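You operate a simulated robot arm through the tools that you are given. There is no shell and no other tool. Be economical: measure what you need, move in short steps, check, and stop when the job is done.

You run a simulated two-armed robot. Do the job below in one go: nothing can be reset, and whatever is moved stays where it is left.

TASK
On the top of the wooden counter, fold the beige cloth in half.

It is judged by the outcome, as a careful person would: the job done as asked, and still so three seconds after it is handed in. It fails if anything else is knocked over, pushed out of place, dropped, spilled or broken. Flat cloth is picked up by pressing the open fingertips on it (5 to 10 N) and closing them slowly along it; thin cloth reads only 2 to 8 mm in the jaws.

THE ROBOT
Two 7-joint arms with two-finger parallel grippers on one trunk, on a base that drives. Base frame: it is fixed to the floor where the robot stands at the start and does not move with it; the origin is under the middle of the robot, x ahead of it, y to its left, z up; the surface under the hand at the start is at about z = 107. Units: cm, degrees, N and s.
The left shoulder is at the start at [5, 17.7, 117.9], the right one opposite. With the tool pointing down near the work surface each hand reaches from about 10 to 66 cm from the robot's upright axis, wherever it stands, measured 20 degrees to its own side. Places, roughly: top of the wooden counter [60, 30, 110]. Payload 3.43 kg a hand.
Tool frame (each hand has its own): the origin (TCP) lies between the finger pads and is the grasp point; the fingertips stand 3.4 cm ahead of it; z points along the fingers, y is the line along which they close. The gripper opens to 12.8 cm. The fingers are 2.4 cm wide and 1.2 cm thick; the gripper's body (4.8 by 13 cm) begins 9.6 cm behind the TCP.
Orientation is told as [roll, pitch, yaw] about the base's x, y, z axes, in that order, counted from this pose: with the fingers straight down and closing along the base's y, the tool's x points along the base's -x, its y along +y and its z along -z.

THE INTERFACE
- The arms move only by the tool drive_tool. It takes "left_increments", "right_increments" or both (then of equal length, played together; a hand with none holds still); each is a list of rows, each a list of 7 numbers: the shift along the tool's x, y, z in mm, then the turn, a rotation vector about the tool's x, y, z in degrees, then the finger opening in mm, from 0 to 128. In form: [[tx, ty, tz, wx, wy, wz, grip], ...]. A call has 1 to 20 rows; each row shifts and turns the commanded pose from where the row before left it, along the tool's axes as they then stand. A row lasts 0.2 s, in which the tool goes at most 5 cm and 8.6 degrees; a call with a longer step from one row to the next is refused whole, and so is a gripper value outside its range. Where a pose cannot be reached the arm comes as near as it can. A force on the tool above 40 N (or 10 N above the force at the start of the call, whichever is more), or a blocked arm, ends the call early, and 0.2 s more pass. The fingers move at their own pace (about 10.8 cm/s each) and stop on an object; they squeeze with about 24 N. The grip force told is the motor's: it shows also when the fingers shut on nothing. Time passes only in rows, and 0.2 s behind the last, so rows that do not move let the fingers close. The reply holds the time, the measured pose of the TCP, the force on the tool along the base axes, the opening and the grip force, in the units named above and with some noise, with the torque about the TCP (base axes, N m) and any sound that the robot's microphone picked up.
- Cameras (640 x 400 px; columns grow to the right, rows downward): "scene" is now at [16.2, -2.44, 136.04]; the picture's right is [-0.26, -0.97, 0.00], its down [-0.36, 0.10, -0.93] and it looks along [0.90, -0.24, -0.37] (base axes); focal length 257 px, centre (320, 200). "left" rides on the left gripper at [7.6, 1.1, -16] in its tool frame; the picture's right is [-0.15, 0.99, 0.00], its down [-0.88, -0.13, -0.46] and it looks along [-0.45, -0.07, 0.89] (tool axes); focal length 234 px, centre (320, 200). "right" rides on the right gripper at [7.6, -1.1, -16] in its tool frame; the picture's right is [0.15, 0.99, 0.00], its down [-0.88, 0.13, -0.46] and it looks along [-0.45, 0.07, 0.89] (tool axes); focal length 234 px, centre (320, 200).
- snapshot(camera): a new picture of that camera. No time passes.
- raise_lower(by): slides the trunk up (or, below 0, down) by that many cm; the arms and the scene camera ride with it, the base frame stays. It gives what a move gives, with no picture.
- steer(legs): drives the robot by 1 to 6 legs, each [ahead, turn to the left] in cm and degrees, along the robot's own axes; the way and the turn of a leg run together, so that a leg with both is an arc; at most 150 cm and 180 degrees a leg. The arms and the cameras ride along, it lands a little off, and it stops where it bumps. It gives what a move gives.
- aim_head(pan, tilt): turns the head with the scene camera to pan (to the left, within 80 degrees either way) and tilt (down, from -29 to 69), counted from straight ahead of the robot. It gives what a move gives.
- probe_pixels(camera, pixels): for up to 12 pixels [column, row] of the newest picture of that camera ("zoom" is the newest enlarged one), the place [x, y, z] in the base frame of the surface seen there, good to about 0.2 cm. No time passes.
- close_up(camera, box): a new picture of the part [left, top, right, bottom] of that camera's present view, enlarged. No time passes.
- hand_in(): hands the job in; it is judged then, once.

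Work in short steps. Measure before you move; look again where a grasp or a placing could have gone wrong, and mend it. You have 80 turns and 58 pictures in all, those below and enlarged ones among them. Open the grippers and draw the arms clear of the work before you hand the job in, unless the task says otherwise; then end with one line.

The tools are called after ">>>" as a command line: name --argument value ..., lists and objects as JSON in quotes. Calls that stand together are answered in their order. drive_tool: Moves the arms, as the interface text tells. Its arguments: {"type":"object","properties":{"left_increments":{"type":"array","items":{"type":"array","items":{"type":"number"}}},"right_increments":{"type":"array","items":{"type":"array","items":{"type":"number"}}}},"required":[]} The other tools are called the same way: raise_lower (by) slides the trunk up or down; steer (legs) drives the base; aim_head (pan, tilt) turns the head that bears the scene camera; snapshot (camera) takes a picture; probe_pixels (camera, pixels) gives the place of the surface under pixels of a picture; close_up (camera, box) takes an enlarged picture of a part of a camera's view; hand_in () hands the job in.

At the start:

```text
clock: 0.0
left_ee_pos: [37.15, 3.44, 122.86]
left_tool_rot: [-0.1, 0.0, 0.0]
left_force: [-0.5, -1.2, 0.3]
left_torque: [0.0, 0.01, 0.0]
left_width: 12.82
left_finger_force: 0.0
right_ee_pos: [37.1, -23.79, 125.91]
right_tool_rot: [0.0, 0.0, -0.1]
right_force: [-0.9, 0.5, -0.7]
right_torque: [-0.01, 0.01, -0.01]
right_width: 12.8
right_finger_force: 0.1
trunk travel left (down, up): [-35.0, 5.1]
robot x, y, heading: [0.1, 0.24, 0.1]
head pan, tilt: [-15.1, 21.7]
```

scene: 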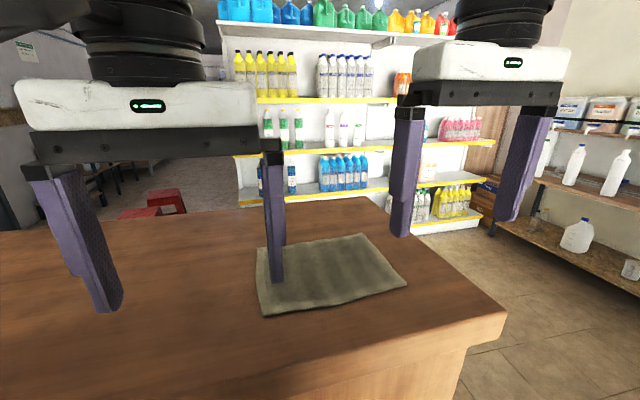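
right: 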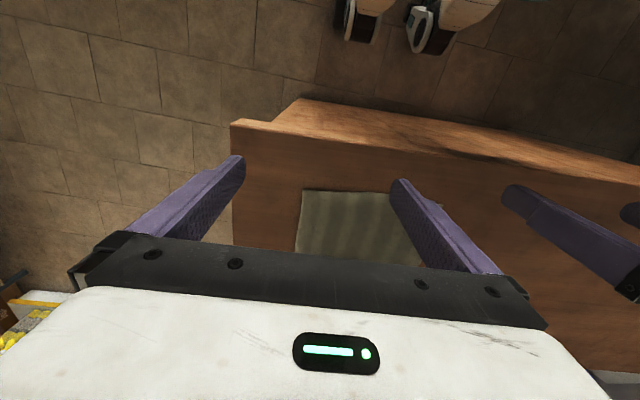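
left: 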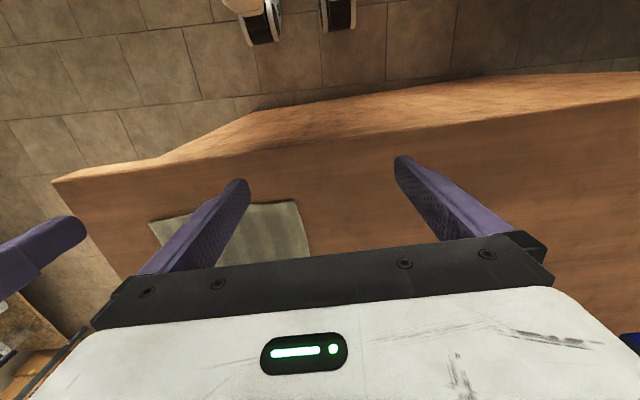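

The cloth is seen in the scene picture at about (256-407, 235-317). I measure its corners and edges plus the counter.

>>> probe_pixels --camera "scene" --pixels '[[258, 249], [363, 236], [405, 284], [264, 314], [335, 300], [330, 270], [240, 300], [450, 310], [503, 312], [386, 200], [310, 243], [258, 285]]'

>>> close_up --camera "scene" --box '[230, 210, 430, 335]'

```text
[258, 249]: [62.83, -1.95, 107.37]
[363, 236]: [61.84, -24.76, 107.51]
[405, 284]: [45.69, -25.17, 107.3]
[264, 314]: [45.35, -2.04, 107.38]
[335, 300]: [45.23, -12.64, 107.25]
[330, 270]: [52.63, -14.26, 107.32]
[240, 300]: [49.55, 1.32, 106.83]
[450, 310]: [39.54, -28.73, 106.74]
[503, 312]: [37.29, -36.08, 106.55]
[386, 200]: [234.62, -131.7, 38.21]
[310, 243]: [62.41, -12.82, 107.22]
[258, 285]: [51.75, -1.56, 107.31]
```

```text
3.20 times, centred on (330, 272) of scene
```

zoom: 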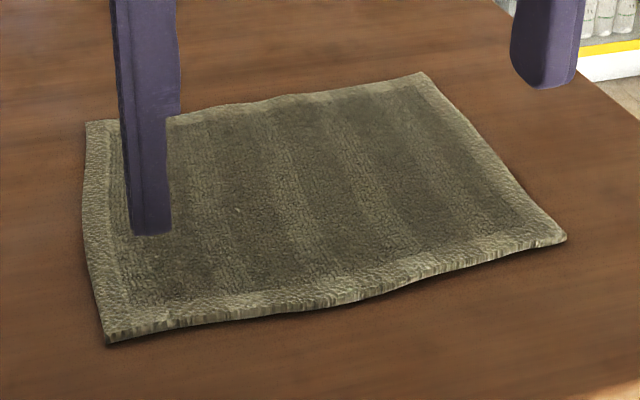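

The cloth spans x 45.4–62.5 and y −2 to −25, and its top is at z≈107.3 on a counter at 106.8. I look down to find the counter's near edge and decide how close the base can go.

>>> aim_head --pan -10 --tilt 50

>>> snapshot --camera "scene"

```text
clock: 0.9
left_ee_pos: [37.13, 3.33, 122.9]
left_tool_rot: [-0.2, 0.1, 0.2]
left_force: [-0.2, -0.1, 0.1]
left_torque: [0.01, -0.02, 0.0]
left_width: 12.8
left_finger_force: 0.0
right_ee_pos: [37.14, -23.75, 125.86]
right_tool_rot: [0.0, 0.0, -0.1]
right_force: [-0.8, 0.2, -0.1]
right_torque: [0.03, 0.0, 0.01]
right_width: 12.79
right_finger_force: 0.1
trunk travel left (down, up): [-35.0, 5.1]
robot x, y, heading: [-0.22, -0.19, -0.1]
head pan, tilt: [-10.0, 50.0]
```

```text
53 pictures are left
```

scene: 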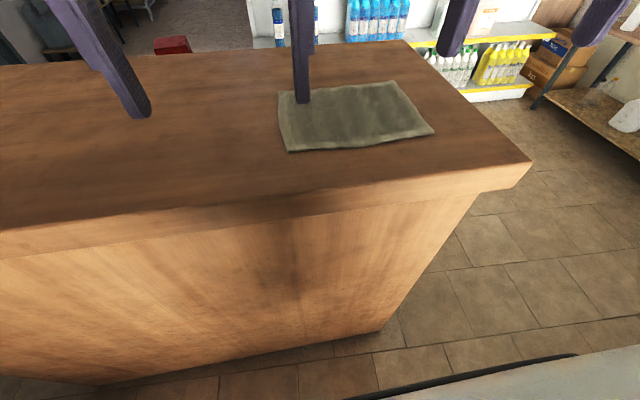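

>>> probe_pixels --camera "scene" --pixels '[[300, 195], [100, 222], [528, 165], [380, 331], [200, 365], [450, 385], [415, 46], [300, 45]]'

```text
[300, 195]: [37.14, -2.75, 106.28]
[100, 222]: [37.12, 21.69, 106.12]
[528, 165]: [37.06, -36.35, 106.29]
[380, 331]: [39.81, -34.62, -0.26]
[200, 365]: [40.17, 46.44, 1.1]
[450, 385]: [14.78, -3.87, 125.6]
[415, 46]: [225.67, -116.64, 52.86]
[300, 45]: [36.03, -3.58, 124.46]
```

The counter's near edge is at x=37 with open space around the base. I shift the robot about 5 cm ahead and 10 cm right, so both hands reach the cloth comfortably.

>>> steer --legs '[[0, -60], [12, 0], [0, 60]]'

>>> snapshot --camera "scene"

```text
clock: 7.4
left_ee_pos: [43.28, -7.5, 122.84]
left_tool_rot: [-0.1, 0.0, -0.7]
left_force: [0.4, 1.1, 0.4]
left_torque: [0.03, -0.05, 0.04]
left_width: 12.8
left_finger_force: 0.0
right_ee_pos: [42.8, -34.71, 125.92]
right_tool_rot: [0.0, 0.1, -0.8]
right_force: [-1.1, 0.2, 0.4]
right_torque: [0.01, -0.01, 0.0]
right_width: 12.81
right_finger_force: 0.1
trunk travel left (down, up): [-35.0, 5.1]
robot x, y, heading: [6.18, -10.36, -0.6]
head pan, tilt: [-10.0, 50.0]
```

```text
52 pictures are left
```

scene: 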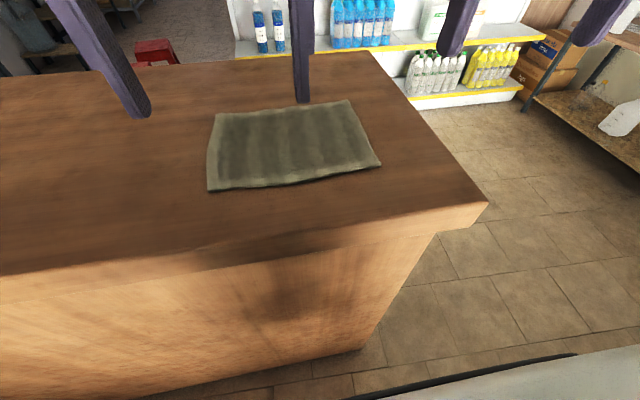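

The robot is now at (6.2, −10.4). I turn both hands 90° about the vertical, cameras outward, so the fingers close along x, across the near edge.

>>> drive_tool --left_increments '[[0, 0, 0, 0, 0, 8.12, 50], [0, 0, 0, 0, 0, 8.12, 50], [0, 0, 0, 0, 0, 8.12, 50], [0, 0, 0, 0, 0, 8.12, 50], [0, 0, 0, 0, 0, 8.12, 50], [0, 0, 0, 0, 0, 8.12, 50], [0, 0, 0, 0, 0, 8.12, 50], [0, 0, 0, 0, 0, 8.12, 50], [0, 0, 0, 0, 0, 8.12, 50], [0, 0, 0, 0, 0, 8.12, 50], [0, 0, 0, 0, 0, 8.12, 50], [0, 0, 0, 0, 0, 0, 50]]' --right_increments '[[0, 0, 0, 0, 0, -8.25, 50], [0, 0, 0, 0, 0, -8.25, 50], [0, 0, 0, 0, 0, -8.25, 50], [0, 0, 0, 0, 0, -8.25, 50], [0, 0, 0, 0, 0, -8.25, 50], [0, 0, 0, 0, 0, -8.25, 50], [0, 0, 0, 0, 0, -8.25, 50], [0, 0, 0, 0, 0, -8.25, 50], [0, 0, 0, 0, 0, -8.25, 50], [0, 0, 0, 0, 0, -8.25, 50], [0, 0, 0, 0, 0, -8.25, 50], [0, 0, 0, 0, 0, 0, 50]]'

>>> snapshot --camera "scene"

```text
clock: 10.0
left_ee_pos: [37.81, -8.45, 120.29]
left_tool_rot: [0.1, -0.1, -89.9]
left_force: [0.1, 0.9, 0.6]
left_torque: [-0.06, 0.02, -0.01]
left_width: 5.0
left_finger_force: 0.0
left hand out of reach, approached as far as the arm can: row 10, 11
right_ee_pos: [42.74, -34.65, 125.96]
right_tool_rot: [-0.1, 0.0, 90.1]
right_force: [0.0, 0.1, 0.2]
right_torque: [-0.03, -0.01, -0.02]
right_width: 4.98
right_finger_force: 0.1
trunk travel left (down, up): [-35.0, 5.1]
robot x, y, heading: [6.44, -10.22, -0.8]
head pan, tilt: [-10.0, 50.0]
```

```text
51 pictures are left
```

scene: 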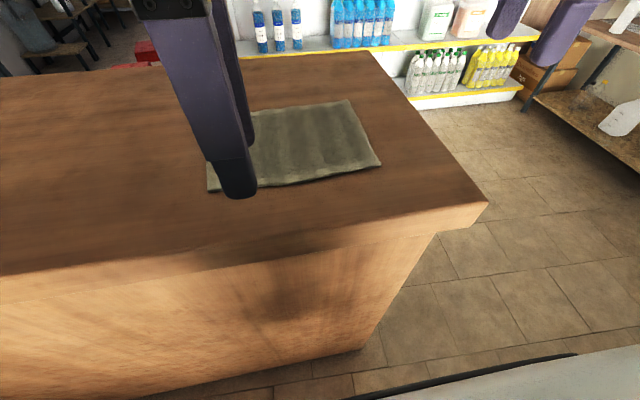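

The left arm fell short by a few cm at this yaw. I move it towards its working place (x 47, y −4) and see whether it can get there.

>>> drive_tool --left_increments '[[10, 12, 10, 0, 0, 0, 50], [10, 12, 10, 0, 0, 0, 50], [10, 12, 10, 0, 0, 0, 50], [0, 0, 0, 0, 0, 0, 50], [0, 0, 0, 0, 0, 0, 50]]'

```text
clock: 11.2
left_ee_pos: [38.96, -6.07, 116.35]
left_tool_rot: [0.2, -0.1, -89.6]
left_force: [0.0, 0.0, -0.1]
left_torque: [0.0, -0.05, 0.0]
left_width: 4.99
left_finger_force: 0.0
left hand out of reach, approached as far as the arm can: row 1, 2, 3
right_ee_pos: [42.87, -34.67, 126.11]
right_tool_rot: [-0.1, -0.1, 89.9]
right_force: [-0.6, -0.9, 0.3]
right_torque: [0.04, 0.01, 0.01]
right_width: 4.99
right_finger_force: 0.1
trunk travel left (down, up): [-35.0, 5.1]
robot x, y, heading: [5.93, -10.68, -0.9]
head pan, tilt: [-10.0, 50.0]
```

Yaw −90° is out of reach for the left arm there, so I turn it the other way, through to +90°, in two steps.

>>> drive_tool --left_increments '[[0, 0, 0, 0, 0, -8.2, 50], [0, 0, 0, 0, 0, -8.2, 50], [0, 0, 0, 0, 0, -8.2, 50], [0, 0, 0, 0, 0, -8.2, 50], [0, 0, 0, 0, 0, -8.2, 50], [0, 0, 0, 0, 0, -8.2, 50], [0, 0, 0, 0, 0, -8.2, 50], [0, 0, 0, 0, 0, -8.2, 50], [0, 0, 0, 0, 0, -8.2, 50], [0, 0, 0, 0, 0, -8.2, 50], [0, 0, 0, 0, 0, -8, 50], [0, 0, 0, 0, 0, 0, 50]]'

>>> drive_tool --left_increments '[[0, 0, 0, 0, 0, -8.2, 50], [0, 0, 0, 0, 0, -8.2, 50], [0, 0, 0, 0, 0, -8.2, 50], [0, 0, 0, 0, 0, -8.2, 50], [0, 0, 0, 0, 0, -8.2, 50], [0, 0, 0, 0, 0, -8.2, 50], [0, 0, 0, 0, 0, -8.2, 50], [0, 0, 0, 0, 0, -8.2, 50], [0, 0, 0, 0, 0, -8.2, 50], [0, 0, 0, 0, 0, -8.2, 50], [0, 0, 0, 0, 0, -8, 50], [0, 0, 0, 0, 0, 0, 50]]'

```text
clock: 13.8
left_ee_pos: [38.75, -6.02, 116.4]
left_tool_rot: [-0.2, 0.0, 0.2]
left_force: [-0.4, -0.2, 0.0]
left_torque: [0.0, 0.02, 0.0]
left_width: 5.01
left_finger_force: 0.1
right_ee_pos: [42.81, -34.55, 126.11]
right_tool_rot: [-0.1, 0.0, 89.9]
right_force: [-0.1, -0.4, -0.2]
right_torque: [-0.02, 0.01, -0.02]
right_width: 4.98
right_finger_force: 0.2
trunk travel left (down, up): [-35.0, 5.1]
robot x, y, heading: [5.78, -10.53, -0.6]
head pan, tilt: [-10.0, 50.0]
```

```text
clock: 16.4
left_ee_pos: [38.69, -6.13, 116.28]
left_tool_rot: [0.0, 0.1, 90.1]
left_force: [0.4, -0.1, -0.2]
left_torque: [-0.01, 0.0, -0.02]
left_width: 5.01
left_finger_force: 0.0
right_ee_pos: [42.82, -34.71, 125.87]
right_tool_rot: [-0.1, -0.1, 89.9]
right_force: [-0.3, 0.4, 0.3]
right_torque: [0.01, -0.01, -0.01]
right_width: 5.02
right_finger_force: 0.0
trunk travel left (down, up): [-35.0, 5.1]
robot x, y, heading: [6.26, -10.78, -0.7]
head pan, tilt: [-10.0, 50.0]
```

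Left now holds yaw +90°. I bring both hands above the near corners, about (46.5, −4.2) and (46.5, −22.8), at z 114.

>>> drive_tool --left_increments '[[-4, -16, 4, 0, 0, 0, 50], [-4, -16, 4, 0, 0, 0, 50], [-4, -16, 5, 0, 0, 0, 50], [-4, -15, 5, 0, 0, 0, 50], [-3, -15, 5, 0, 0, 0, 50], [0, 0, 0, 0, 0, 0, 50]]' --right_increments '[[-24, -8, 24, 0, 0, 0, 50], [-24, -8, 24, 0, 0, 0, 50], [-24, -7, 24, 0, 0, 0, 50], [-24, -7, 24, 0, 0, 0, 50], [-23, -7, 23, 0, 0, 0, 50], [0, 0, 0, 0, 0, 0, 50]]'

>>> snapshot --camera "scene"

>>> snapshot --camera "right"

>>> snapshot --camera "left"

```text
clock: 17.8
left_ee_pos: [46.53, -4.24, 114.15]
left_tool_rot: [0.0, 0.0, 90.0]
left_force: [-0.4, -0.6, 0.1]
left_torque: [-0.01, -0.01, 0.0]
left_width: 5.01
left_finger_force: 0.0
right_ee_pos: [46.52, -23.72, 114.85]
right_tool_rot: [-0.2, -0.1, 89.4]
right_force: [-0.2, -0.1, -0.6]
right_torque: [0.02, 0.0, 0.02]
right_width: 4.99
right_finger_force: 0.0
right hand out of reach, approached as far as the arm can: row 5
trunk travel left (down, up): [-35.0, 5.1]
robot x, y, heading: [6.33, -10.01, -0.6]
head pan, tilt: [-10.0, 50.0]
```

```text
50 pictures are left
```

scene: 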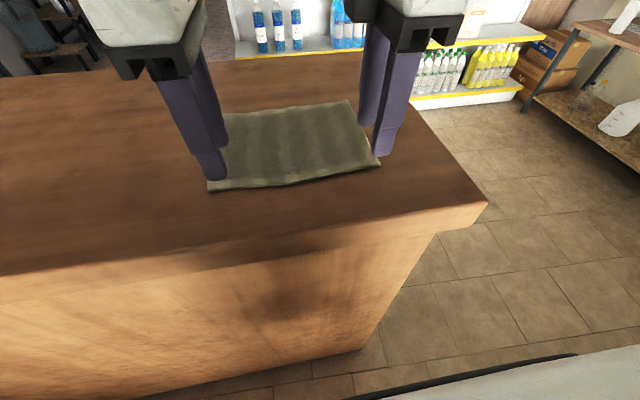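

```text
49 pictures are left
```

right: 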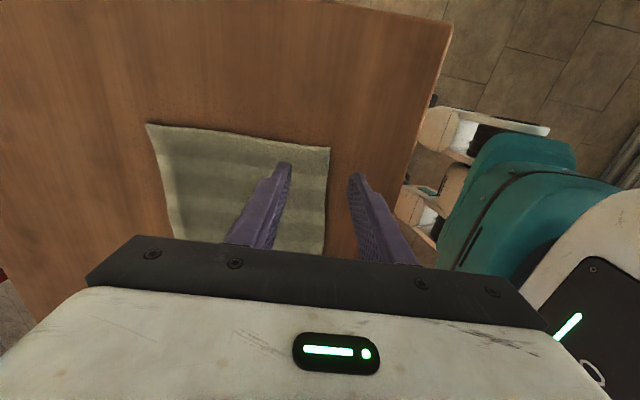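

```text
48 pictures are left
```

left: 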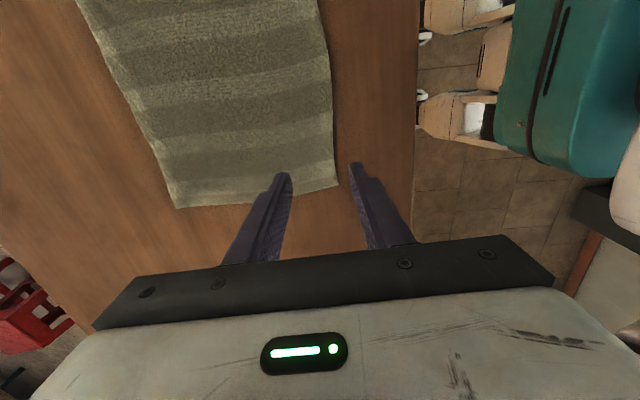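

The right arm reaches its limit at that yaw. Picking the corners diagonally (left yaw +45°, right yaw −45°) suits both arms and keeps the gripper bodies apart, so I turn the hands there.

>>> drive_tool --left_increments '[[0, 0, 0, 0, 0, 2.65, 30], [0, 0, 0, 0, 0, 2.65, 30], [0, 0, 0, 0, 0, 2.65, 30], [0, 0, 0, 0, 0, 2.65, 30], [0, 0, 0, 0, 0, 2.65, 30], [0, 0, 0, 0, 0, 2.65, 30], [0, 0, 0, 0, 0, 2.65, 30], [0, 0, 0, 0, 0, 2.65, 30], [0, 0, 0, 0, 0, 2.65, 30], [0, 0, 0, 0, 0, 2.65, 30], [0, 0, 0, 0, 0, 2.65, 30], [0, 0, 0, 0, 0, 2.65, 30], [0, 0, 0, 0, 0, 2.65, 30], [0, 0, 0, 0, 0, 2.65, 30], [0, 0, 0, 0, 0, 2.65, 30], [0, 0, 0, 0, 0, 2.65, 30], [0, 0, 0, 0, 0, 2.6, 30], [0, 0, 0, 0, 0, 0, 30]]' --right_increments '[[0, 0, 0, 0, 0, 7.9, 30], [0, 0, 0, 0, 0, 7.9, 30], [0, 0, 0, 0, 0, 7.9, 30], [0, 0, 0, 0, 0, 7.9, 30], [0, 0, 0, 0, 0, 7.9, 30], [0, 0, 0, 0, 0, 7.9, 30], [0, 0, 0, 0, 0, 7.9, 30], [0, 0, 0, 0, 0, 7.9, 30], [0, 0, 0, 0, 0, 7.9, 30], [0, 0, 0, 0, 0, 7.9, 30], [0, 0, 0, 0, 0, 7.9, 30], [0, 0, 0, 0, 0, 7.9, 30], [0, 0, 0, 0, 0, 7.9, 30], [0, 0, 0, 0, 0, 7.9, 30], [0, 0, 0, 0, 0, 7.9, 30], [0, 0, 0, 0, 0, 7.9, 30], [0, 0, 0, 0, 0, 8, 30], [0, 0, 0, 0, 0, 0, 30]]'

>>> snapshot --camera "scene"

```text
clock: 21.6
left_ee_pos: [46.63, -4.23, 114.15]
left_tool_rot: [0.0, 0.0, 45.0]
left_force: [0.2, -0.7, 0.1]
left_torque: [0.0, 0.0, -0.03]
left_width: 3.0
left_finger_force: 0.0
right_ee_pos: [46.55, -23.83, 114.9]
right_tool_rot: [0.1, 0.0, -44.6]
right_force: [0.0, 0.4, -0.4]
right_torque: [0.01, 0.02, 0.03]
right_width: 3.0
right_finger_force: 0.0
trunk travel left (down, up): [-35.0, 5.1]
robot x, y, heading: [6.03, -10.72, -0.4]
head pan, tilt: [-10.0, 50.0]
```

```text
47 pictures are left
```

scene: 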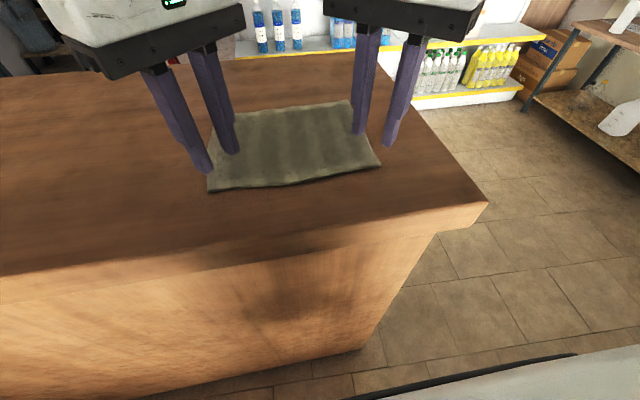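

Both hands stand diagonally above their corners. I recheck the near corner points in this picture at (209,189) and (379,164).

>>> probe_pixels --camera "scene" --pixels '[[209, 188], [378, 164], [218, 118], [348, 101], [300, 180], [209, 172], [387, 147]]'

```text
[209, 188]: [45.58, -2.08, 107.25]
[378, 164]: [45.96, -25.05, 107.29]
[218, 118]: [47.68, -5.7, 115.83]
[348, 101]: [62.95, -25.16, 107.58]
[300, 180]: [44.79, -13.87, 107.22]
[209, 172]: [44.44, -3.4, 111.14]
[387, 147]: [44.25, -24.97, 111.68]
```

Corners are confirmed at (45.6,−2.1) and (46.0,−25.1). I shift the hands inward onto the cloth corners and lower them to just above it.

>>> drive_tool --left_increments '[[-7, -4, 0, 0, 0, 0, 30], [0, 0, 15, 0, 0, 0, 30], [0, 0, 14, 0, 0, 0, 30], [0, 0, 0, 0, 0, 0, 30]]' --right_increments '[[-4, 12, 0, 0, 0, 0, 30], [0, 0, 18, 0, 0, 0, 30], [0, 0, 18, 0, 0, 0, 30], [0, 0, 0, 0, 0, 0, 30]]'

>>> close_up --camera "scene" --box '[170, 80, 420, 220]'

```text
clock: 22.6
left_ee_pos: [47.4, -4.01, 111.18]
left_tool_rot: [-0.1, 0.0, 45.0]
left_force: [0.5, -0.4, -0.4]
left_torque: [-0.03, 0.01, 0.02]
left_width: 3.0
left_finger_force: 0.1
right_ee_pos: [46.37, -23.77, 111.3]
right_tool_rot: [0.0, 0.1, -44.4]
right_force: [0.3, 0.0, 0.0]
right_torque: [-0.01, 0.0, 0.01]
right_width: 3.01
right_finger_force: 0.2
right hand out of reach, approached as far as the arm can: row 1
trunk travel left (down, up): [-35.0, 5.1]
robot x, y, heading: [6.23, -10.29, -0.8]
head pan, tilt: [-10.0, 50.0]
```

```text
2.56 times, centred on (295, 150) of scene
```

zoom: 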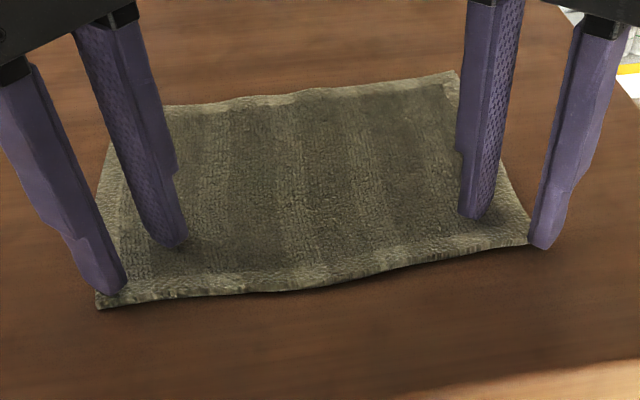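

The right hand stopped short (46.4,−23.8), likely a joint limit carried over from the earlier turn. I lift it, bring it to yaw 0, and test a forward shift.

>>> drive_tool --right_increments '[[0, 0, -30, 0, 0, 0, 30], [0, 0, -20, 0, 0, -7.5, 30], [0, 0, 0, 0, 0, -7.5, 30], [0, 0, 0, 0, 0, -7.5, 30], [0, 0, 0, 0, 0, -7.5, 30], [0, 0, 0, 0, 0, -7.5, 30], [0, 0, 0, 0, 0, -7.5, 30], [-15, 0, 0, 0, 0, 0, 30], [-15, 0, 0, 0, 0, 0, 30], [0, 0, 0, 0, 0, 0, 30]]'

```text
clock: 24.8
left_ee_pos: [47.43, -4.03, 111.11]
left_tool_rot: [0.0, 0.1, 45.1]
left_force: [-0.6, 1.1, 0.2]
left_torque: [-0.01, 0.02, -0.01]
left_width: 2.99
left_finger_force: 0.1
right_ee_pos: [49.99, -26.37, 116.37]
right_tool_rot: [0.0, -0.1, 0.7]
right_force: [-0.4, -0.3, -1.0]
right_torque: [0.02, 0.0, 0.01]
right_width: 2.96
right_finger_force: 0.0
right hand out of reach, approached as far as the arm can: row 2, 8, 9
trunk travel left (down, up): [-35.0, 5.1]
robot x, y, heading: [6.17, -10.36, -0.9]
head pan, tilt: [-10.0, 50.0]
```

The right arm still runs into a limit, so I take it back towards its starting pose (raised, outward) to unwind it, then look.

>>> drive_tool --right_increments '[[12, -15, -20, 0, 0, 0, 30], [12, -15, -20, 0, 0, 0, 30], [12, -15, -20, 0, 0, 0, 30], [12, -15, -20, 0, 0, 0, 30], [12, -15, -15, 0, 0, 0, 30], [0, 0, 0, 0, 0, 0, 30]]'

>>> aim_head --pan -25 --tilt 35

>>> snapshot --camera "scene"

```text
clock: 26.2
left_ee_pos: [47.35, -4.01, 111.17]
left_tool_rot: [0.0, 0.1, 45.0]
left_force: [0.7, 0.0, -0.1]
left_torque: [-0.01, -0.05, -0.02]
left_width: 3.03
left_finger_force: 0.0
right_ee_pos: [44.07, -33.9, 125.97]
right_tool_rot: [0.0, -0.1, 0.6]
right_force: [-0.1, 0.6, -0.9]
right_torque: [-0.01, -0.03, -0.01]
right_width: 2.99
right_finger_force: 0.1
trunk travel left (down, up): [-35.0, 5.1]
robot x, y, heading: [6.11, -10.34, -0.9]
head pan, tilt: [-10.0, 50.0]
```

```text
clock: 27.0
left_ee_pos: [47.39, -4.01, 111.28]
left_tool_rot: [0.0, 0.1, 45.0]
left_force: [-0.3, 0.6, -0.8]
left_torque: [-0.04, 0.0, 0.01]
left_width: 3.01
left_finger_force: 0.1
right_ee_pos: [44.11, -33.91, 125.98]
right_tool_rot: [0.0, -0.1, 0.4]
right_force: [-0.6, -0.9, 0.4]
right_torque: [0.01, 0.0, -0.02]
right_width: 3.0
right_finger_force: 0.0
trunk travel left (down, up): [-35.0, 5.1]
robot x, y, heading: [5.83, -10.08, -0.8]
head pan, tilt: [-25.0, 35.0]
```

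```text
45 pictures are left
```

scene: 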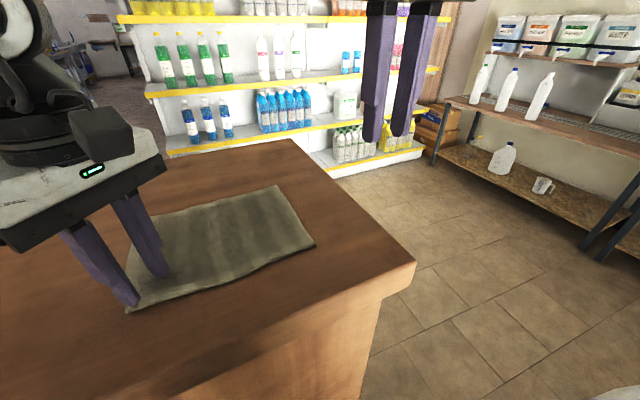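

The right hand is unwound at (44,−34,126). I yaw it to −45° there and come in to (47.7,−23.2,114) from above.

>>> drive_tool --right_increments '[[0, 0, 0, 0, 0, 7.5, 30], [0, 0, 0, 0, 0, 7.5, 30], [0, 0, 0, 0, 0, 7.5, 30], [0, 0, 0, 0, 0, 7.5, 30], [0, 0, 0, 0, 0, 7.5, 30], [0, 0, 0, 0, 0, 7.8, 30], [7, 14, 0, 0, 0, 0, 30], [7, 14, 0, 0, 0, 0, 30], [7, 14, 0, 0, 0, 0, 30], [7, 14, 0, 0, 0, 0, 30], [7, 15, 0, 0, 0, 0, 30], [7, 15, 0, 0, 0, 0, 30], [8, 15, 0, 0, 0, 0, 30], [0, 0, 20, 0, 0, 0, 30], [0, 0, 20, 0, 0, 0, 30], [0, 0, 20, 0, 0, 0, 30], [0, 0, 20, 0, 0, 0, 30], [0, 0, 20, 0, 0, 0, 30], [0, 0, 20, 0, 0, 0, 30], [0, 0, 0, 0, 0, 0, 30]]'

```text
clock: 31.2
left_ee_pos: [47.29, -3.95, 111.2]
left_tool_rot: [-0.1, 0.0, 44.9]
left_force: [0.1, -0.1, -0.2]
left_torque: [0.01, -0.01, 0.01]
left_width: 2.98
left_finger_force: 0.0
right_ee_pos: [45.32, -27.54, 112.63]
right_tool_rot: [0.1, 0.1, -44.8]
right_force: [0.5, 0.7, -0.4]
right_torque: [0.02, -0.01, -0.02]
right_width: 3.01
right_finger_force: 0.1
right hand out of reach, approached as far as the arm can: row 11, 12, 13
trunk travel left (down, up): [-35.0, 5.1]
robot x, y, heading: [5.88, -10.52, -0.6]
head pan, tilt: [-25.0, 35.0]
```

It stopped during the high inward move and then went down without complaint. From this lower height (112.6) I try the remaining inward shift in small steps.

>>> drive_tool --right_increments '[[3, 10, 0, 0, 0, 0, 30], [3, 10, 0, 0, 0, 0, 30], [3, 10, 0, 0, 0, 0, 30], [3, 10, 0, 0, 0, 0, 30], [1, 7, 0, 0, 0, 0, 30], [0, 0, 0, 0, 0, 0, 30]]'

>>> aim_head --pan -10 --tilt 20

>>> snapshot --camera "scene"

>>> snapshot --camera "right"

```text
clock: 32.6
left_ee_pos: [47.32, -4.03, 111.19]
left_tool_rot: [0.0, 0.0, 45.0]
left_force: [0.2, 0.5, 0.6]
left_torque: [0.01, -0.03, -0.02]
left_width: 2.98
left_finger_force: 0.1
right_ee_pos: [47.56, -23.64, 112.77]
right_tool_rot: [0.0, 0.1, -44.9]
right_force: [0.1, 0.2, -0.2]
right_torque: [0.0, 0.01, 0.0]
right_width: 2.98
right_finger_force: 0.0
right hand out of reach, approached as far as the arm can: row 5
trunk travel left (down, up): [-35.0, 5.1]
robot x, y, heading: [6.24, -10.44, -0.8]
head pan, tilt: [-25.0, 35.0]
```

```text
clock: 33.4
left_ee_pos: [47.35, -3.97, 111.07]
left_tool_rot: [-0.1, 0.0, 45.0]
left_force: [0.1, -0.2, 0.5]
left_torque: [-0.03, 0.02, -0.01]
left_width: 3.03
left_finger_force: 0.0
right_ee_pos: [47.49, -23.66, 112.7]
right_tool_rot: [0.1, 0.0, -44.7]
right_force: [-0.3, 0.1, 0.5]
right_torque: [0.02, 0.02, 0.01]
right_width: 3.02
right_finger_force: 0.0
trunk travel left (down, up): [-35.0, 5.1]
robot x, y, heading: [5.79, -10.24, -0.5]
head pan, tilt: [-10.0, 20.0]
```

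```text
44 pictures are left
```

scene: 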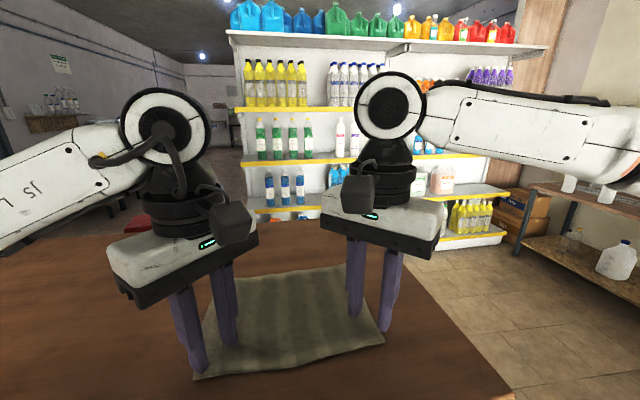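

```text
43 pictures are left
```

right: 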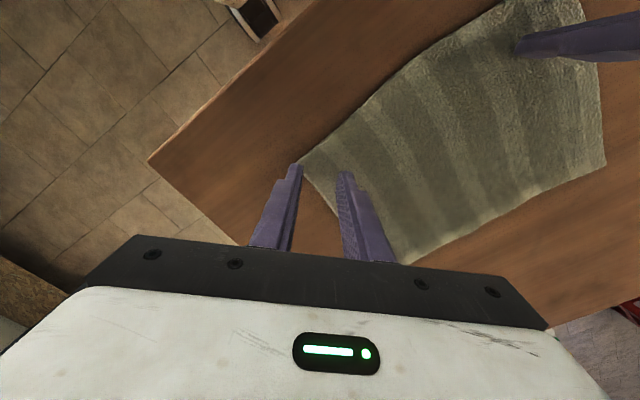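

It reached (47.5,−23.6). Before grasping, I dry-run the fold's forward motion in the air to see whether both arms can carry to x≈60.7.

>>> drive_tool --left_increments '[[0, 0, -20, 0, 0, 0, 30], [-9.4, -9.4, -12, 0, 0, 0, 30], [-9.4, -9.4, -12, 0, 0, 0, 30], [-9.4, -9.4, -12, 0, 0, 0, 30], [-9.4, -9.4, -12, 0, 0, 0, 30], [-9.4, -9.4, -12, 0, 0, 0, 30], [-9.4, -9.4, 12, 0, 0, 0, 30], [-9.4, -9.4, 12, 0, 0, 0, 30], [-9.4, -9.4, 12, 0, 0, 0, 30], [-9.4, -9.4, 12, 0, 0, 0, 30], [-9.4, -9.4, 12, 0, 0, 0, 30], [0, 0, 0, 0, 0, 0, 30]]' --right_increments '[[0, 0, -5, 0, 0, 0, 30], [-9.4, 9.4, -12, 0, 0, 0, 30], [-9.4, 9.4, -12, 0, 0, 0, 30], [-9.4, 9.4, -12, 0, 0, 0, 30], [-9.4, 9.4, -12, 0, 0, 0, 30], [-9.4, 9.4, -12, 0, 0, 0, 30], [-9.4, 9.4, 12, 0, 0, 0, 30], [-9.4, 9.4, 12, 0, 0, 0, 30], [-9.4, 9.4, 12, 0, 0, 0, 30], [-9.4, 9.4, 12, 0, 0, 0, 30], [-9.4, 9.4, 12, 0, 0, 0, 30], [0, 0, 0, 0, 0, 0, 30]]'

```text
clock: 36.0
left_ee_pos: [60.7, -4.08, 113.15]
left_tool_rot: [-0.1, 0.1, 45.1]
left_force: [-1.0, -0.3, 0.4]
left_torque: [0.0, -0.01, 0.01]
left_width: 3.03
left_finger_force: 0.2
right_ee_pos: [55.07, -28.36, 110.81]
right_tool_rot: [0.2, 0.0, -44.9]
right_force: [-0.1, -0.1, 0.0]
right_torque: [0.03, -0.01, -0.01]
right_width: 2.99
right_finger_force: 0.0
right hand out of reach, approached as far as the arm can: row 2, 3, 4, 5, 6, 7, 8, 9, 10, 11
trunk travel left (down, up): [-35.0, 5.1]
robot x, y, heading: [6.21, -10.47, -0.8]
head pan, tilt: [-10.0, 20.0]
```

The left arm carries fine, but the right drifts outward to y=−28, so it can't work that far inward. I raise the trunk 5 cm (hands ride up clear) and turn the base 10° left, so the work lies more to the right arm's side.

>>> raise_lower --by 5

>>> steer --legs '[[0, 10]]'

```text
clock: 36.9
left_ee_pos: [60.71, -4.11, 118.22]
left_tool_rot: [0.0, 0.0, 45.0]
left_force: [0.9, 0.7, -0.9]
left_torque: [0.01, 0.02, 0.0]
left_width: 2.98
left_finger_force: 0.1
right_ee_pos: [55.21, -28.27, 115.79]
right_tool_rot: [0.1, -0.1, -44.8]
right_force: [0.9, -0.1, -0.4]
right_torque: [-0.05, -0.04, 0.01]
right_width: 3.01
right_finger_force: 0.1
trunk travel left (down, up): [-40.0, 0.1]
robot x, y, heading: [6.1, -10.16, -0.7]
head pan, tilt: [-10.0, 20.0]
```

```text
clock: 38.0
left_ee_pos: [58.82, 5.33, 118.17]
left_tool_rot: [0.0, 0.0, 55.2]
left_force: [0.3, -0.1, 0.3]
left_torque: [-0.05, -0.01, -0.01]
left_width: 3.0
left_finger_force: 0.1
right_ee_pos: [57.39, -19.28, 115.83]
right_tool_rot: [0.1, 0.0, -34.6]
right_force: [0.1, 0.6, -0.3]
right_torque: [-0.04, -0.02, 0.01]
right_width: 3.0
right_finger_force: 0.0
trunk travel left (down, up): [-40.0, 0.1]
robot x, y, heading: [6.36, -10.53, 9.2]
head pan, tilt: [-10.0, 20.0]
```

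Now I place both hands over the far end of the fold motion, (60.7,−4) and (60.7,−23.6), to check reach with the new stance.

>>> drive_tool --left_increments '[[0, 0, 0, 0, 0, 5.1, 30], [0, 0, 0, 0, 0, 5.1, 30], [13, -20, 8, 0, 0, 0, 30], [13, -20, 8, 0, 0, 0, 30], [13, -20, 8, 0, 0, 0, 30], [13, -19, 8, 0, 0, 0, 30], [0, 0, 0, 0, 0, 0, 30]]' --right_increments '[[0, 0, 0, 0, 0, 5.2, 30], [0, 0, 0, 0, 0, 5.2, 30], [-14, -2, 2, 0, 0, 0, 30], [-14, -2, 2, 0, 0, 0, 30], [-13, -2, 2, 0, 0, 0, 30], [-13, -1, 2, 0, 0, 0, 30], [0, 0, 0, 0, 0, 0, 30]]'

```text
clock: 39.6
left_ee_pos: [60.75, -3.81, 114.97]
left_tool_rot: [-0.1, 0.0, 44.8]
left_force: [-0.3, 0.7, 0.5]
left_torque: [-0.01, 0.0, 0.01]
left_width: 3.0
left_finger_force: 0.1
right_ee_pos: [60.7, -23.75, 115.1]
right_tool_rot: [0.2, 0.0, -45.0]
right_force: [-0.1, -1.0, 0.2]
right_torque: [-0.01, -0.02, -0.01]
right_width: 3.01
right_finger_force: 0.1
trunk travel left (down, up): [-40.0, 0.1]
robot x, y, heading: [6.56, -10.28, 9.3]
head pan, tilt: [-10.0, 20.0]
```

Both reach now. I run the arc backwards to the near corners, checking the whole path.

>>> drive_tool --left_increments '[[9.4, 9.5, -10, 0, 0, 0, 30], [9.4, 9.5, -10, 0, 0, 0, 30], [9.4, 9.5, -10, 0, 0, 0, 30], [9.4, 9.5, -10, 0, 0, 0, 30], [9.4, 9.5, -10, 0, 0, 0, 30], [9.4, 9.5, 15, 0, 0, 0, 30], [9.4, 9.5, 15, 0, 0, 0, 30], [9.4, 9.5, 15, 0, 0, 0, 30], [9.4, 9.5, 15, 0, 0, 0, 30], [10.4, 8.5, 15, 0, 0, 0, 30], [0, 0, 0, 0, 0, 0, 30]]' --right_increments '[[9.5, -8.9, -10, 0, 0, 0, 30], [9.5, -8.9, -10, 0, 0, 0, 30], [9.5, -8.9, -10, 0, 0, 0, 30], [9.5, -8.9, -10, 0, 0, 0, 30], [9.5, -8.9, -10, 0, 0, 0, 30], [9.5, -8.9, 15, 0, 0, 0, 30], [9.5, -8.9, 15, 0, 0, 0, 30], [9.5, -8.9, 15, 0, 0, 0, 30], [9.5, -8.9, 15, 0, 0, 0, 30], [9.5, -8.9, 16, 0, 0, 0, 30], [0, 0, 0, 0, 0, 0, 30]]'

>>> aim_head --pan -20 --tilt 50

>>> snapshot --camera "scene"

```text
clock: 42.0
left_ee_pos: [47.26, -3.87, 112.39]
left_tool_rot: [-0.1, 0.0, 44.9]
left_force: [-0.1, -0.2, 0.2]
left_torque: [0.0, -0.02, -0.01]
left_width: 3.02
left_finger_force: 0.1
right_ee_pos: [47.83, -23.32, 112.25]
right_tool_rot: [0.2, 0.1, -45.1]
right_force: [-0.2, -0.8, 0.5]
right_torque: [-0.02, 0.01, 0.0]
right_width: 3.02
right_finger_force: 0.0
trunk travel left (down, up): [-40.0, 0.1]
robot x, y, heading: [6.31, -10.5, 9.3]
head pan, tilt: [-10.0, 20.0]
```

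```text
clock: 42.9
left_ee_pos: [47.35, -3.97, 112.46]
left_tool_rot: [-0.1, 0.0, 44.9]
left_force: [0.4, -0.6, -0.1]
left_torque: [-0.02, -0.03, 0.0]
left_width: 2.98
left_finger_force: 0.0
right_ee_pos: [47.87, -23.37, 112.15]
right_tool_rot: [0.1, 0.0, -45.1]
right_force: [-0.2, -0.2, -0.2]
right_torque: [0.01, 0.0, 0.01]
right_width: 3.0
right_finger_force: 0.0
trunk travel left (down, up): [-40.0, 0.1]
robot x, y, heading: [6.07, -10.53, 9.4]
head pan, tilt: [-20.0, 50.0]
```

```text
42 pictures are left
```

scene: 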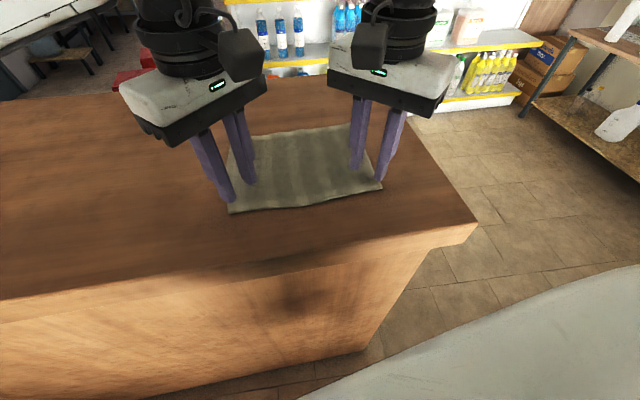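

The whole path is reachable and the hands are over the corners. I lower both in small steps until the tips press lightly (contact expected at TCP z≈110.7).

>>> drive_tool --left_increments '[[0, 0, 9, 0, 0, 0, 30], [0, 0, 6, 0, 0, 0, 30], [0, 0, 3, 0, 0, 0, 30], [0, 0, 0, 0, 0, 0, 30]]' --right_increments '[[0, 0, 8, 0, 0, 0, 30], [0, 0, 4, 0, 0, 0, 30], [0, 0, 3, 0, 0, 0, 30], [0, 0, 0, 0, 0, 0, 30]]'

```text
clock: 43.9
left_ee_pos: [47.27, -3.91, 110.83]
left_tool_rot: [-0.2, 0.0, 44.9]
left_force: [0.6, -0.2, 6.4]
left_torque: [-0.02, 0.0, -0.03]
left_width: 2.97
left_finger_force: 0.1
right_ee_pos: [47.96, -23.34, 110.84]
right_tool_rot: [0.2, 0.1, -45.1]
right_force: [0.2, -0.5, 0.8]
right_torque: [0.02, -0.03, -0.02]
right_width: 2.98
right_finger_force: 0.1
trunk travel left (down, up): [-40.0, 0.1]
robot x, y, heading: [5.83, -10.24, 9.1]
head pan, tilt: [-20.0, 50.0]
```

Left presses with 6.4 N; the right barely touches, so I lower the right 2 mm more.

>>> drive_tool --right_increments '[[0, 0, 1, 0, 0, 0, 30], [0, 0, 0.7, 0, 0, 0, 30], [0, 0, 0, 0, 0, 0, 30]]'

>>> close_up --camera "scene" --box '[190, 100, 420, 240]'

```text
clock: 44.7
left_ee_pos: [47.31, -3.92, 110.83]
left_tool_rot: [-0.1, 0.1, 44.9]
left_force: [1.3, 0.0, 8.8]
left_torque: [-0.04, -0.09, 0.04]
left_width: 3.04
left_finger_force: 0.0
right_ee_pos: [47.84, -23.41, 110.83]
right_tool_rot: [0.1, 0.0, -45.2]
right_force: [1.2, -0.5, 3.9]
right_torque: [0.0, -0.05, -0.03]
right_width: 2.98
right_finger_force: 0.1
trunk travel left (down, up): [-40.0, 0.1]
robot x, y, heading: [6.25, -10.34, 9.3]
head pan, tilt: [-20.0, 50.0]
```

```text
2.78 times, centred on (305, 170) of scene
```

zoom: 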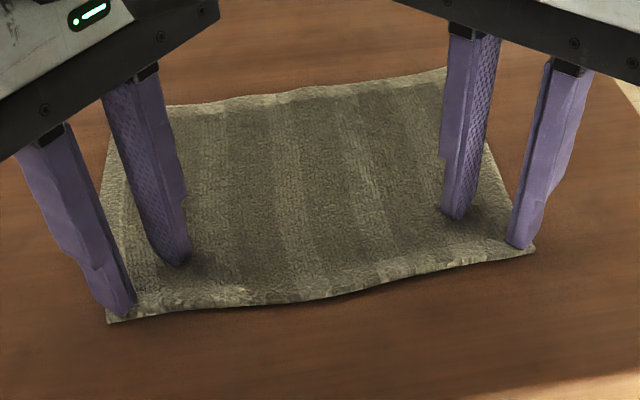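

Both tips rest on the cloth just inside the corners. I press the right about 0.5 mm more and close both slowly, 2 mm a row.

>>> drive_tool --left_increments '[[0, 0, 0, 0, 0, 0, 28], [0, 0, 0, 0, 0, 0, 26], [0, 0, 0, 0, 0, 0, 24], [0, 0, 0, 0, 0, 0, 22], [0, 0, 0, 0, 0, 0, 20], [0, 0, 0, 0, 0, 0, 18], [0, 0, 0, 0, 0, 0, 16], [0, 0, 0, 0, 0, 0, 14], [0, 0, 0, 0, 0, 0, 12], [0, 0, 0, 0, 0, 0, 10], [0, 0, 0, 0, 0, 0, 8], [0, 0, 0, 0, 0, 0, 6], [0, 0, 0, 0, 0, 0, 4], [0, 0, 0, 0, 0, 0, 2], [0, 0, 0, 0, 0, 0, 0], [0, 0, 0, 0, 0, 0, 0]]' --right_increments '[[0, 0, 0.7, 0, 0, 0, 28], [0, 0, 0, 0, 0, 0, 26], [0, 0, 0, 0, 0, 0, 24], [0, 0, 0, 0, 0, 0, 22], [0, 0, 0, 0, 0, 0, 20], [0, 0, 0, 0, 0, 0, 18], [0, 0, 0, 0, 0, 0, 16], [0, 0, 0, 0, 0, 0, 14], [0, 0, 0, 0, 0, 0, 12], [0, 0, 0, 0, 0, 0, 10], [0, 0, 0, 0, 0, 0, 8], [0, 0, 0, 0, 0, 0, 6], [0, 0, 0, 0, 0, 0, 4], [0, 0, 0, 0, 0, 0, 2], [0, 0, 0, 0, 0, 0, 0], [0, 0, 0, 0, 0, 0, 0]]'

>>> close_up --camera "scene" --box '[190, 100, 420, 240]'

```text
clock: 48.1
left_ee_pos: [47.25, -3.95, 110.69]
left_tool_rot: [-0.1, 0.0, 44.9]
left_force: [0.2, -2.2, 9.2]
left_torque: [-0.04, -0.02, -0.01]
left_width: 0.0
left_finger_force: 23.9
right_ee_pos: [47.75, -23.27, 110.69]
right_tool_rot: [0.2, -0.1, -45.1]
right_force: [0.0, 2.5, 7.1]
right_torque: [0.07, -0.02, 0.03]
right_width: 0.41
right_finger_force: 24.5
trunk travel left (down, up): [-40.0, 0.1]
robot x, y, heading: [6.16, -10.67, 9.5]
head pan, tilt: [-20.0, 50.0]
```

```text
2.78 times, centred on (305, 170) of scene
```

zoom: 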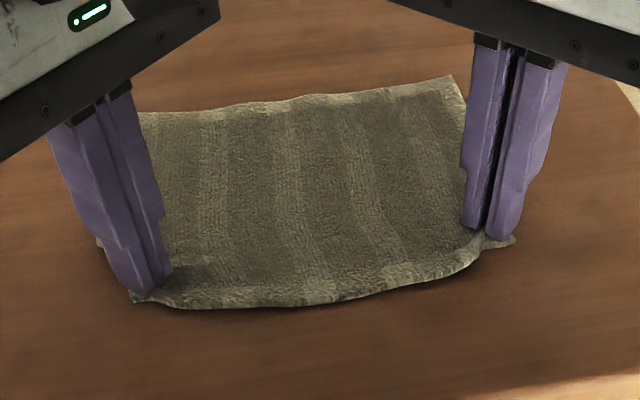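

Right holds cloth (4.1 mm), the left closed on nothing. I reopen the left, lift it a bit and look at how the corner lies.

>>> drive_tool --left_increments '[[0, 0, 0, 0, 0, 0, 34], [0, 0, -15, 0, 0, 0, 34], [0, 0, -15, 0, 0, 0, 34], [0, 0, 0, 0, 0, 0, 34]]' --right_increments '[[0, 0, 0, 0, 0, 0, 0], [0, 0, 0, 0, 0, 0, 0], [0, 0, 0, 0, 0, 0, 0], [0, 0, 0, 0, 0, 0, 0]]'

>>> close_up --camera "scene" --box '[190, 100, 420, 240]'

>>> snapshot --camera "left"

```text
clock: 49.1
left_ee_pos: [47.21, -3.88, 113.63]
left_tool_rot: [0.0, 0.0, 45.0]
left_force: [0.6, -0.8, 0.0]
left_torque: [0.03, -0.02, 0.02]
left_width: 3.39
left_finger_force: 0.0
right_ee_pos: [47.8, -23.33, 110.73]
right_tool_rot: [0.1, 0.0, -45.2]
right_force: [-0.6, -0.6, 9.3]
right_torque: [0.04, 0.05, 0.05]
right_width: 0.42
right_finger_force: 24.0
trunk travel left (down, up): [-40.0, 0.1]
robot x, y, heading: [6.04, -10.31, 9.2]
head pan, tilt: [-20.0, 50.0]
```

```text
2.78 times, centred on (305, 170) of scene
```

zoom: 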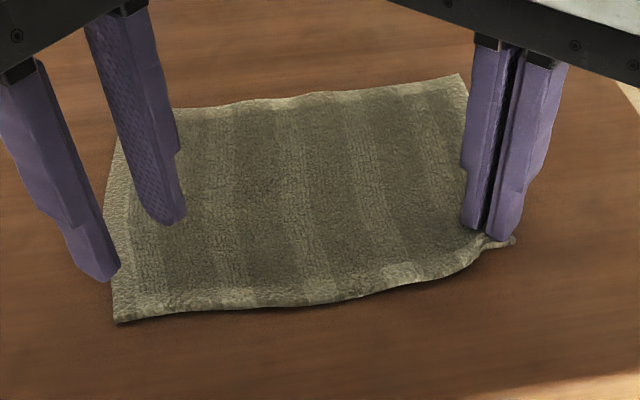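

```text
38 pictures are left
```

left: 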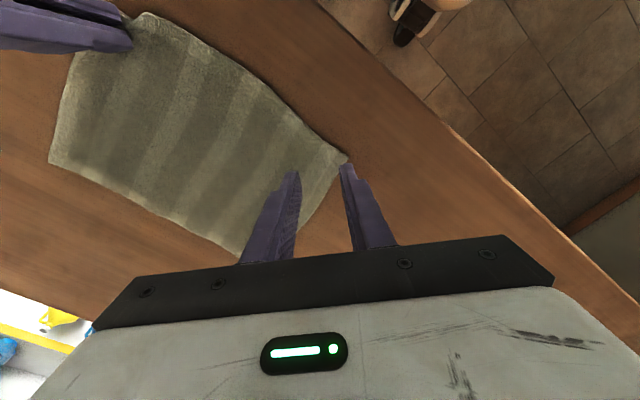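

The left corner lies flat and undamaged. I measure it in the enlarged picture at (115,321), with the left edge.

>>> probe_pixels --camera "zoom" --pixels '[[117, 318], [110, 200], [200, 310], [123, 140], [462, 78], [512, 240]]'

```text
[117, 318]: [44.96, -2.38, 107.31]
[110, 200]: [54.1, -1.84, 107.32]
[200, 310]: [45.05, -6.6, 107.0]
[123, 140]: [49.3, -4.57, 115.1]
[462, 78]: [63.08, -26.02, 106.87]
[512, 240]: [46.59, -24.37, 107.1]
```

Corner is at (45.0,−2.4). I move the left hand about 9 mm further in along the diagonal, and press again to about 10 N.

>>> drive_tool --left_increments '[[4, -9, 0, 0, 0, 0, 36], [0, 0, 14, 0, 0, 0, 36], [0, 0, 12, 0, 0, 0, 36], [0, 0, 3.5, 0, 0, 0, 36], [0, 0, 0, 0, 0, 0, 36]]'

```text
clock: 50.3
left_ee_pos: [47.66, -4.89, 110.81]
left_tool_rot: [-0.2, 0.0, 44.9]
left_force: [1.3, -0.7, 4.0]
left_torque: [0.01, 0.0, 0.02]
left_width: 3.61
left_finger_force: 0.0
right_ee_pos: [47.9, -23.4, 110.75]
right_tool_rot: [0.2, 0.0, -45.1]
right_force: [-0.1, -0.2, 9.2]
right_torque: [0.03, 0.0, -0.02]
right_width: 0.42
right_finger_force: 24.6
trunk travel left (down, up): [-40.0, 0.1]
robot x, y, heading: [6.31, -10.63, 9.3]
head pan, tilt: [-20.0, 50.0]
```

4 N so far; I add 0.8 mm and close slowly.

>>> drive_tool --left_increments '[[0, 0, 0.8, 0, 0, 0, 36], [0, 0, 0, 0, 0, 0, 34], [0, 0, 0, 0, 0, 0, 32], [0, 0, 0, 0, 0, 0, 30], [0, 0, 0, 0, 0, 0, 28], [0, 0, 0, 0, 0, 0, 26], [0, 0, 0, 0, 0, 0, 24], [0, 0, 0, 0, 0, 0, 22], [0, 0, 0, 0, 0, 0, 20], [0, 0, 0, 0, 0, 0, 18], [0, 0, 0, 0, 0, 0, 16], [0, 0, 0, 0, 0, 0, 14], [0, 0, 0, 0, 0, 0, 12], [0, 0, 0, 0, 0, 0, 10], [0, 0, 0, 0, 0, 0, 8], [0, 0, 0, 0, 0, 0, 6], [0, 0, 0, 0, 0, 0, 4], [0, 0, 0, 0, 0, 0, 2], [0, 0, 0, 0, 0, 0, 0], [0, 0, 0, 0, 0, 0, 0]]'

>>> close_up --camera "scene" --box '[190, 100, 420, 240]'

```text
clock: 54.5
left_ee_pos: [47.63, -4.94, 110.63]
left_tool_rot: [-0.2, 0.0, 45.0]
left_force: [1.3, -2.5, 9.8]
left_torque: [-0.07, -0.03, -0.04]
left_width: 0.29
left_finger_force: 23.9
right_ee_pos: [47.85, -23.39, 110.65]
right_tool_rot: [0.2, 0.1, -45.2]
right_force: [-0.2, 2.6, 6.6]
right_torque: [0.06, -0.05, 0.0]
right_width: 0.41
right_finger_force: 23.9
trunk travel left (down, up): [-40.0, 0.1]
robot x, y, heading: [6.21, -10.61, 9.3]
head pan, tilt: [-20.0, 50.0]
```

```text
2.78 times, centred on (305, 170) of scene
```

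zoom: 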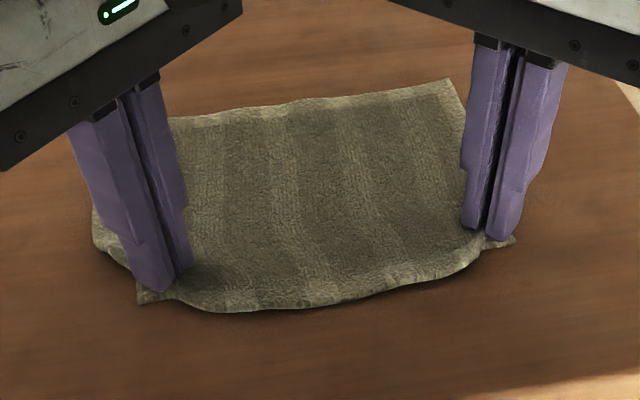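

Both hold cloth now (2.9 and 4.1 mm). I lift 4 cm gently and check that both grips keep.

>>> drive_tool --left_increments '[[0, 0, -8, 0, 0, 0, 0], [0, 0, -8, 0, 0, 0, 0], [0, 0, -8, 0, 0, 0, 0], [0, 0, -8, 0, 0, 0, 0], [0, 0, -8, 0, 0, 0, 0], [0, 0, 0, 0, 0, 0, 0]]' --right_increments '[[0, 0, -8, 0, 0, 0, 0], [0, 0, -8, 0, 0, 0, 0], [0, 0, -8, 0, 0, 0, 0], [0, 0, -8, 0, 0, 0, 0], [0, 0, -8, 0, 0, 0, 0], [0, 0, 0, 0, 0, 0, 0]]'

>>> close_up --camera "scene" --box '[190, 100, 420, 240]'

```text
clock: 55.9
left_ee_pos: [47.63, -4.95, 114.84]
left_tool_rot: [0.1, 0.0, 44.8]
left_force: [-0.8, -1.8, -0.4]
left_torque: [-0.04, 0.03, -0.01]
left_width: 0.28
left_finger_force: 23.8
right_ee_pos: [47.75, -23.31, 114.61]
right_tool_rot: [0.1, 0.0, -45.1]
right_force: [0.5, 1.3, -0.5]
right_torque: [0.03, 0.02, 0.02]
right_width: 0.39
right_finger_force: 23.6
trunk travel left (down, up): [-40.0, 0.1]
robot x, y, heading: [6.16, -10.31, 9.4]
head pan, tilt: [-20.0, 50.0]
```

```text
2.78 times, centred on (305, 170) of scene
```

zoom: 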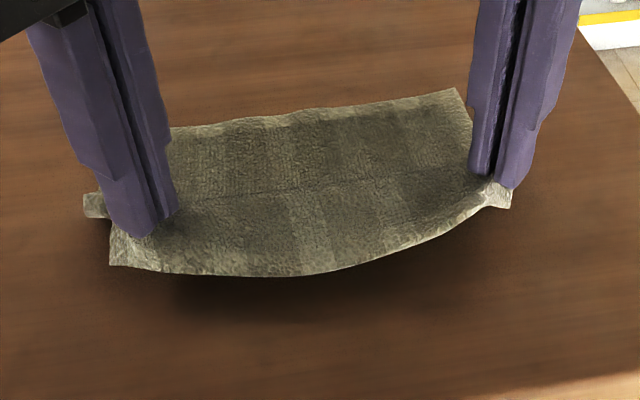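

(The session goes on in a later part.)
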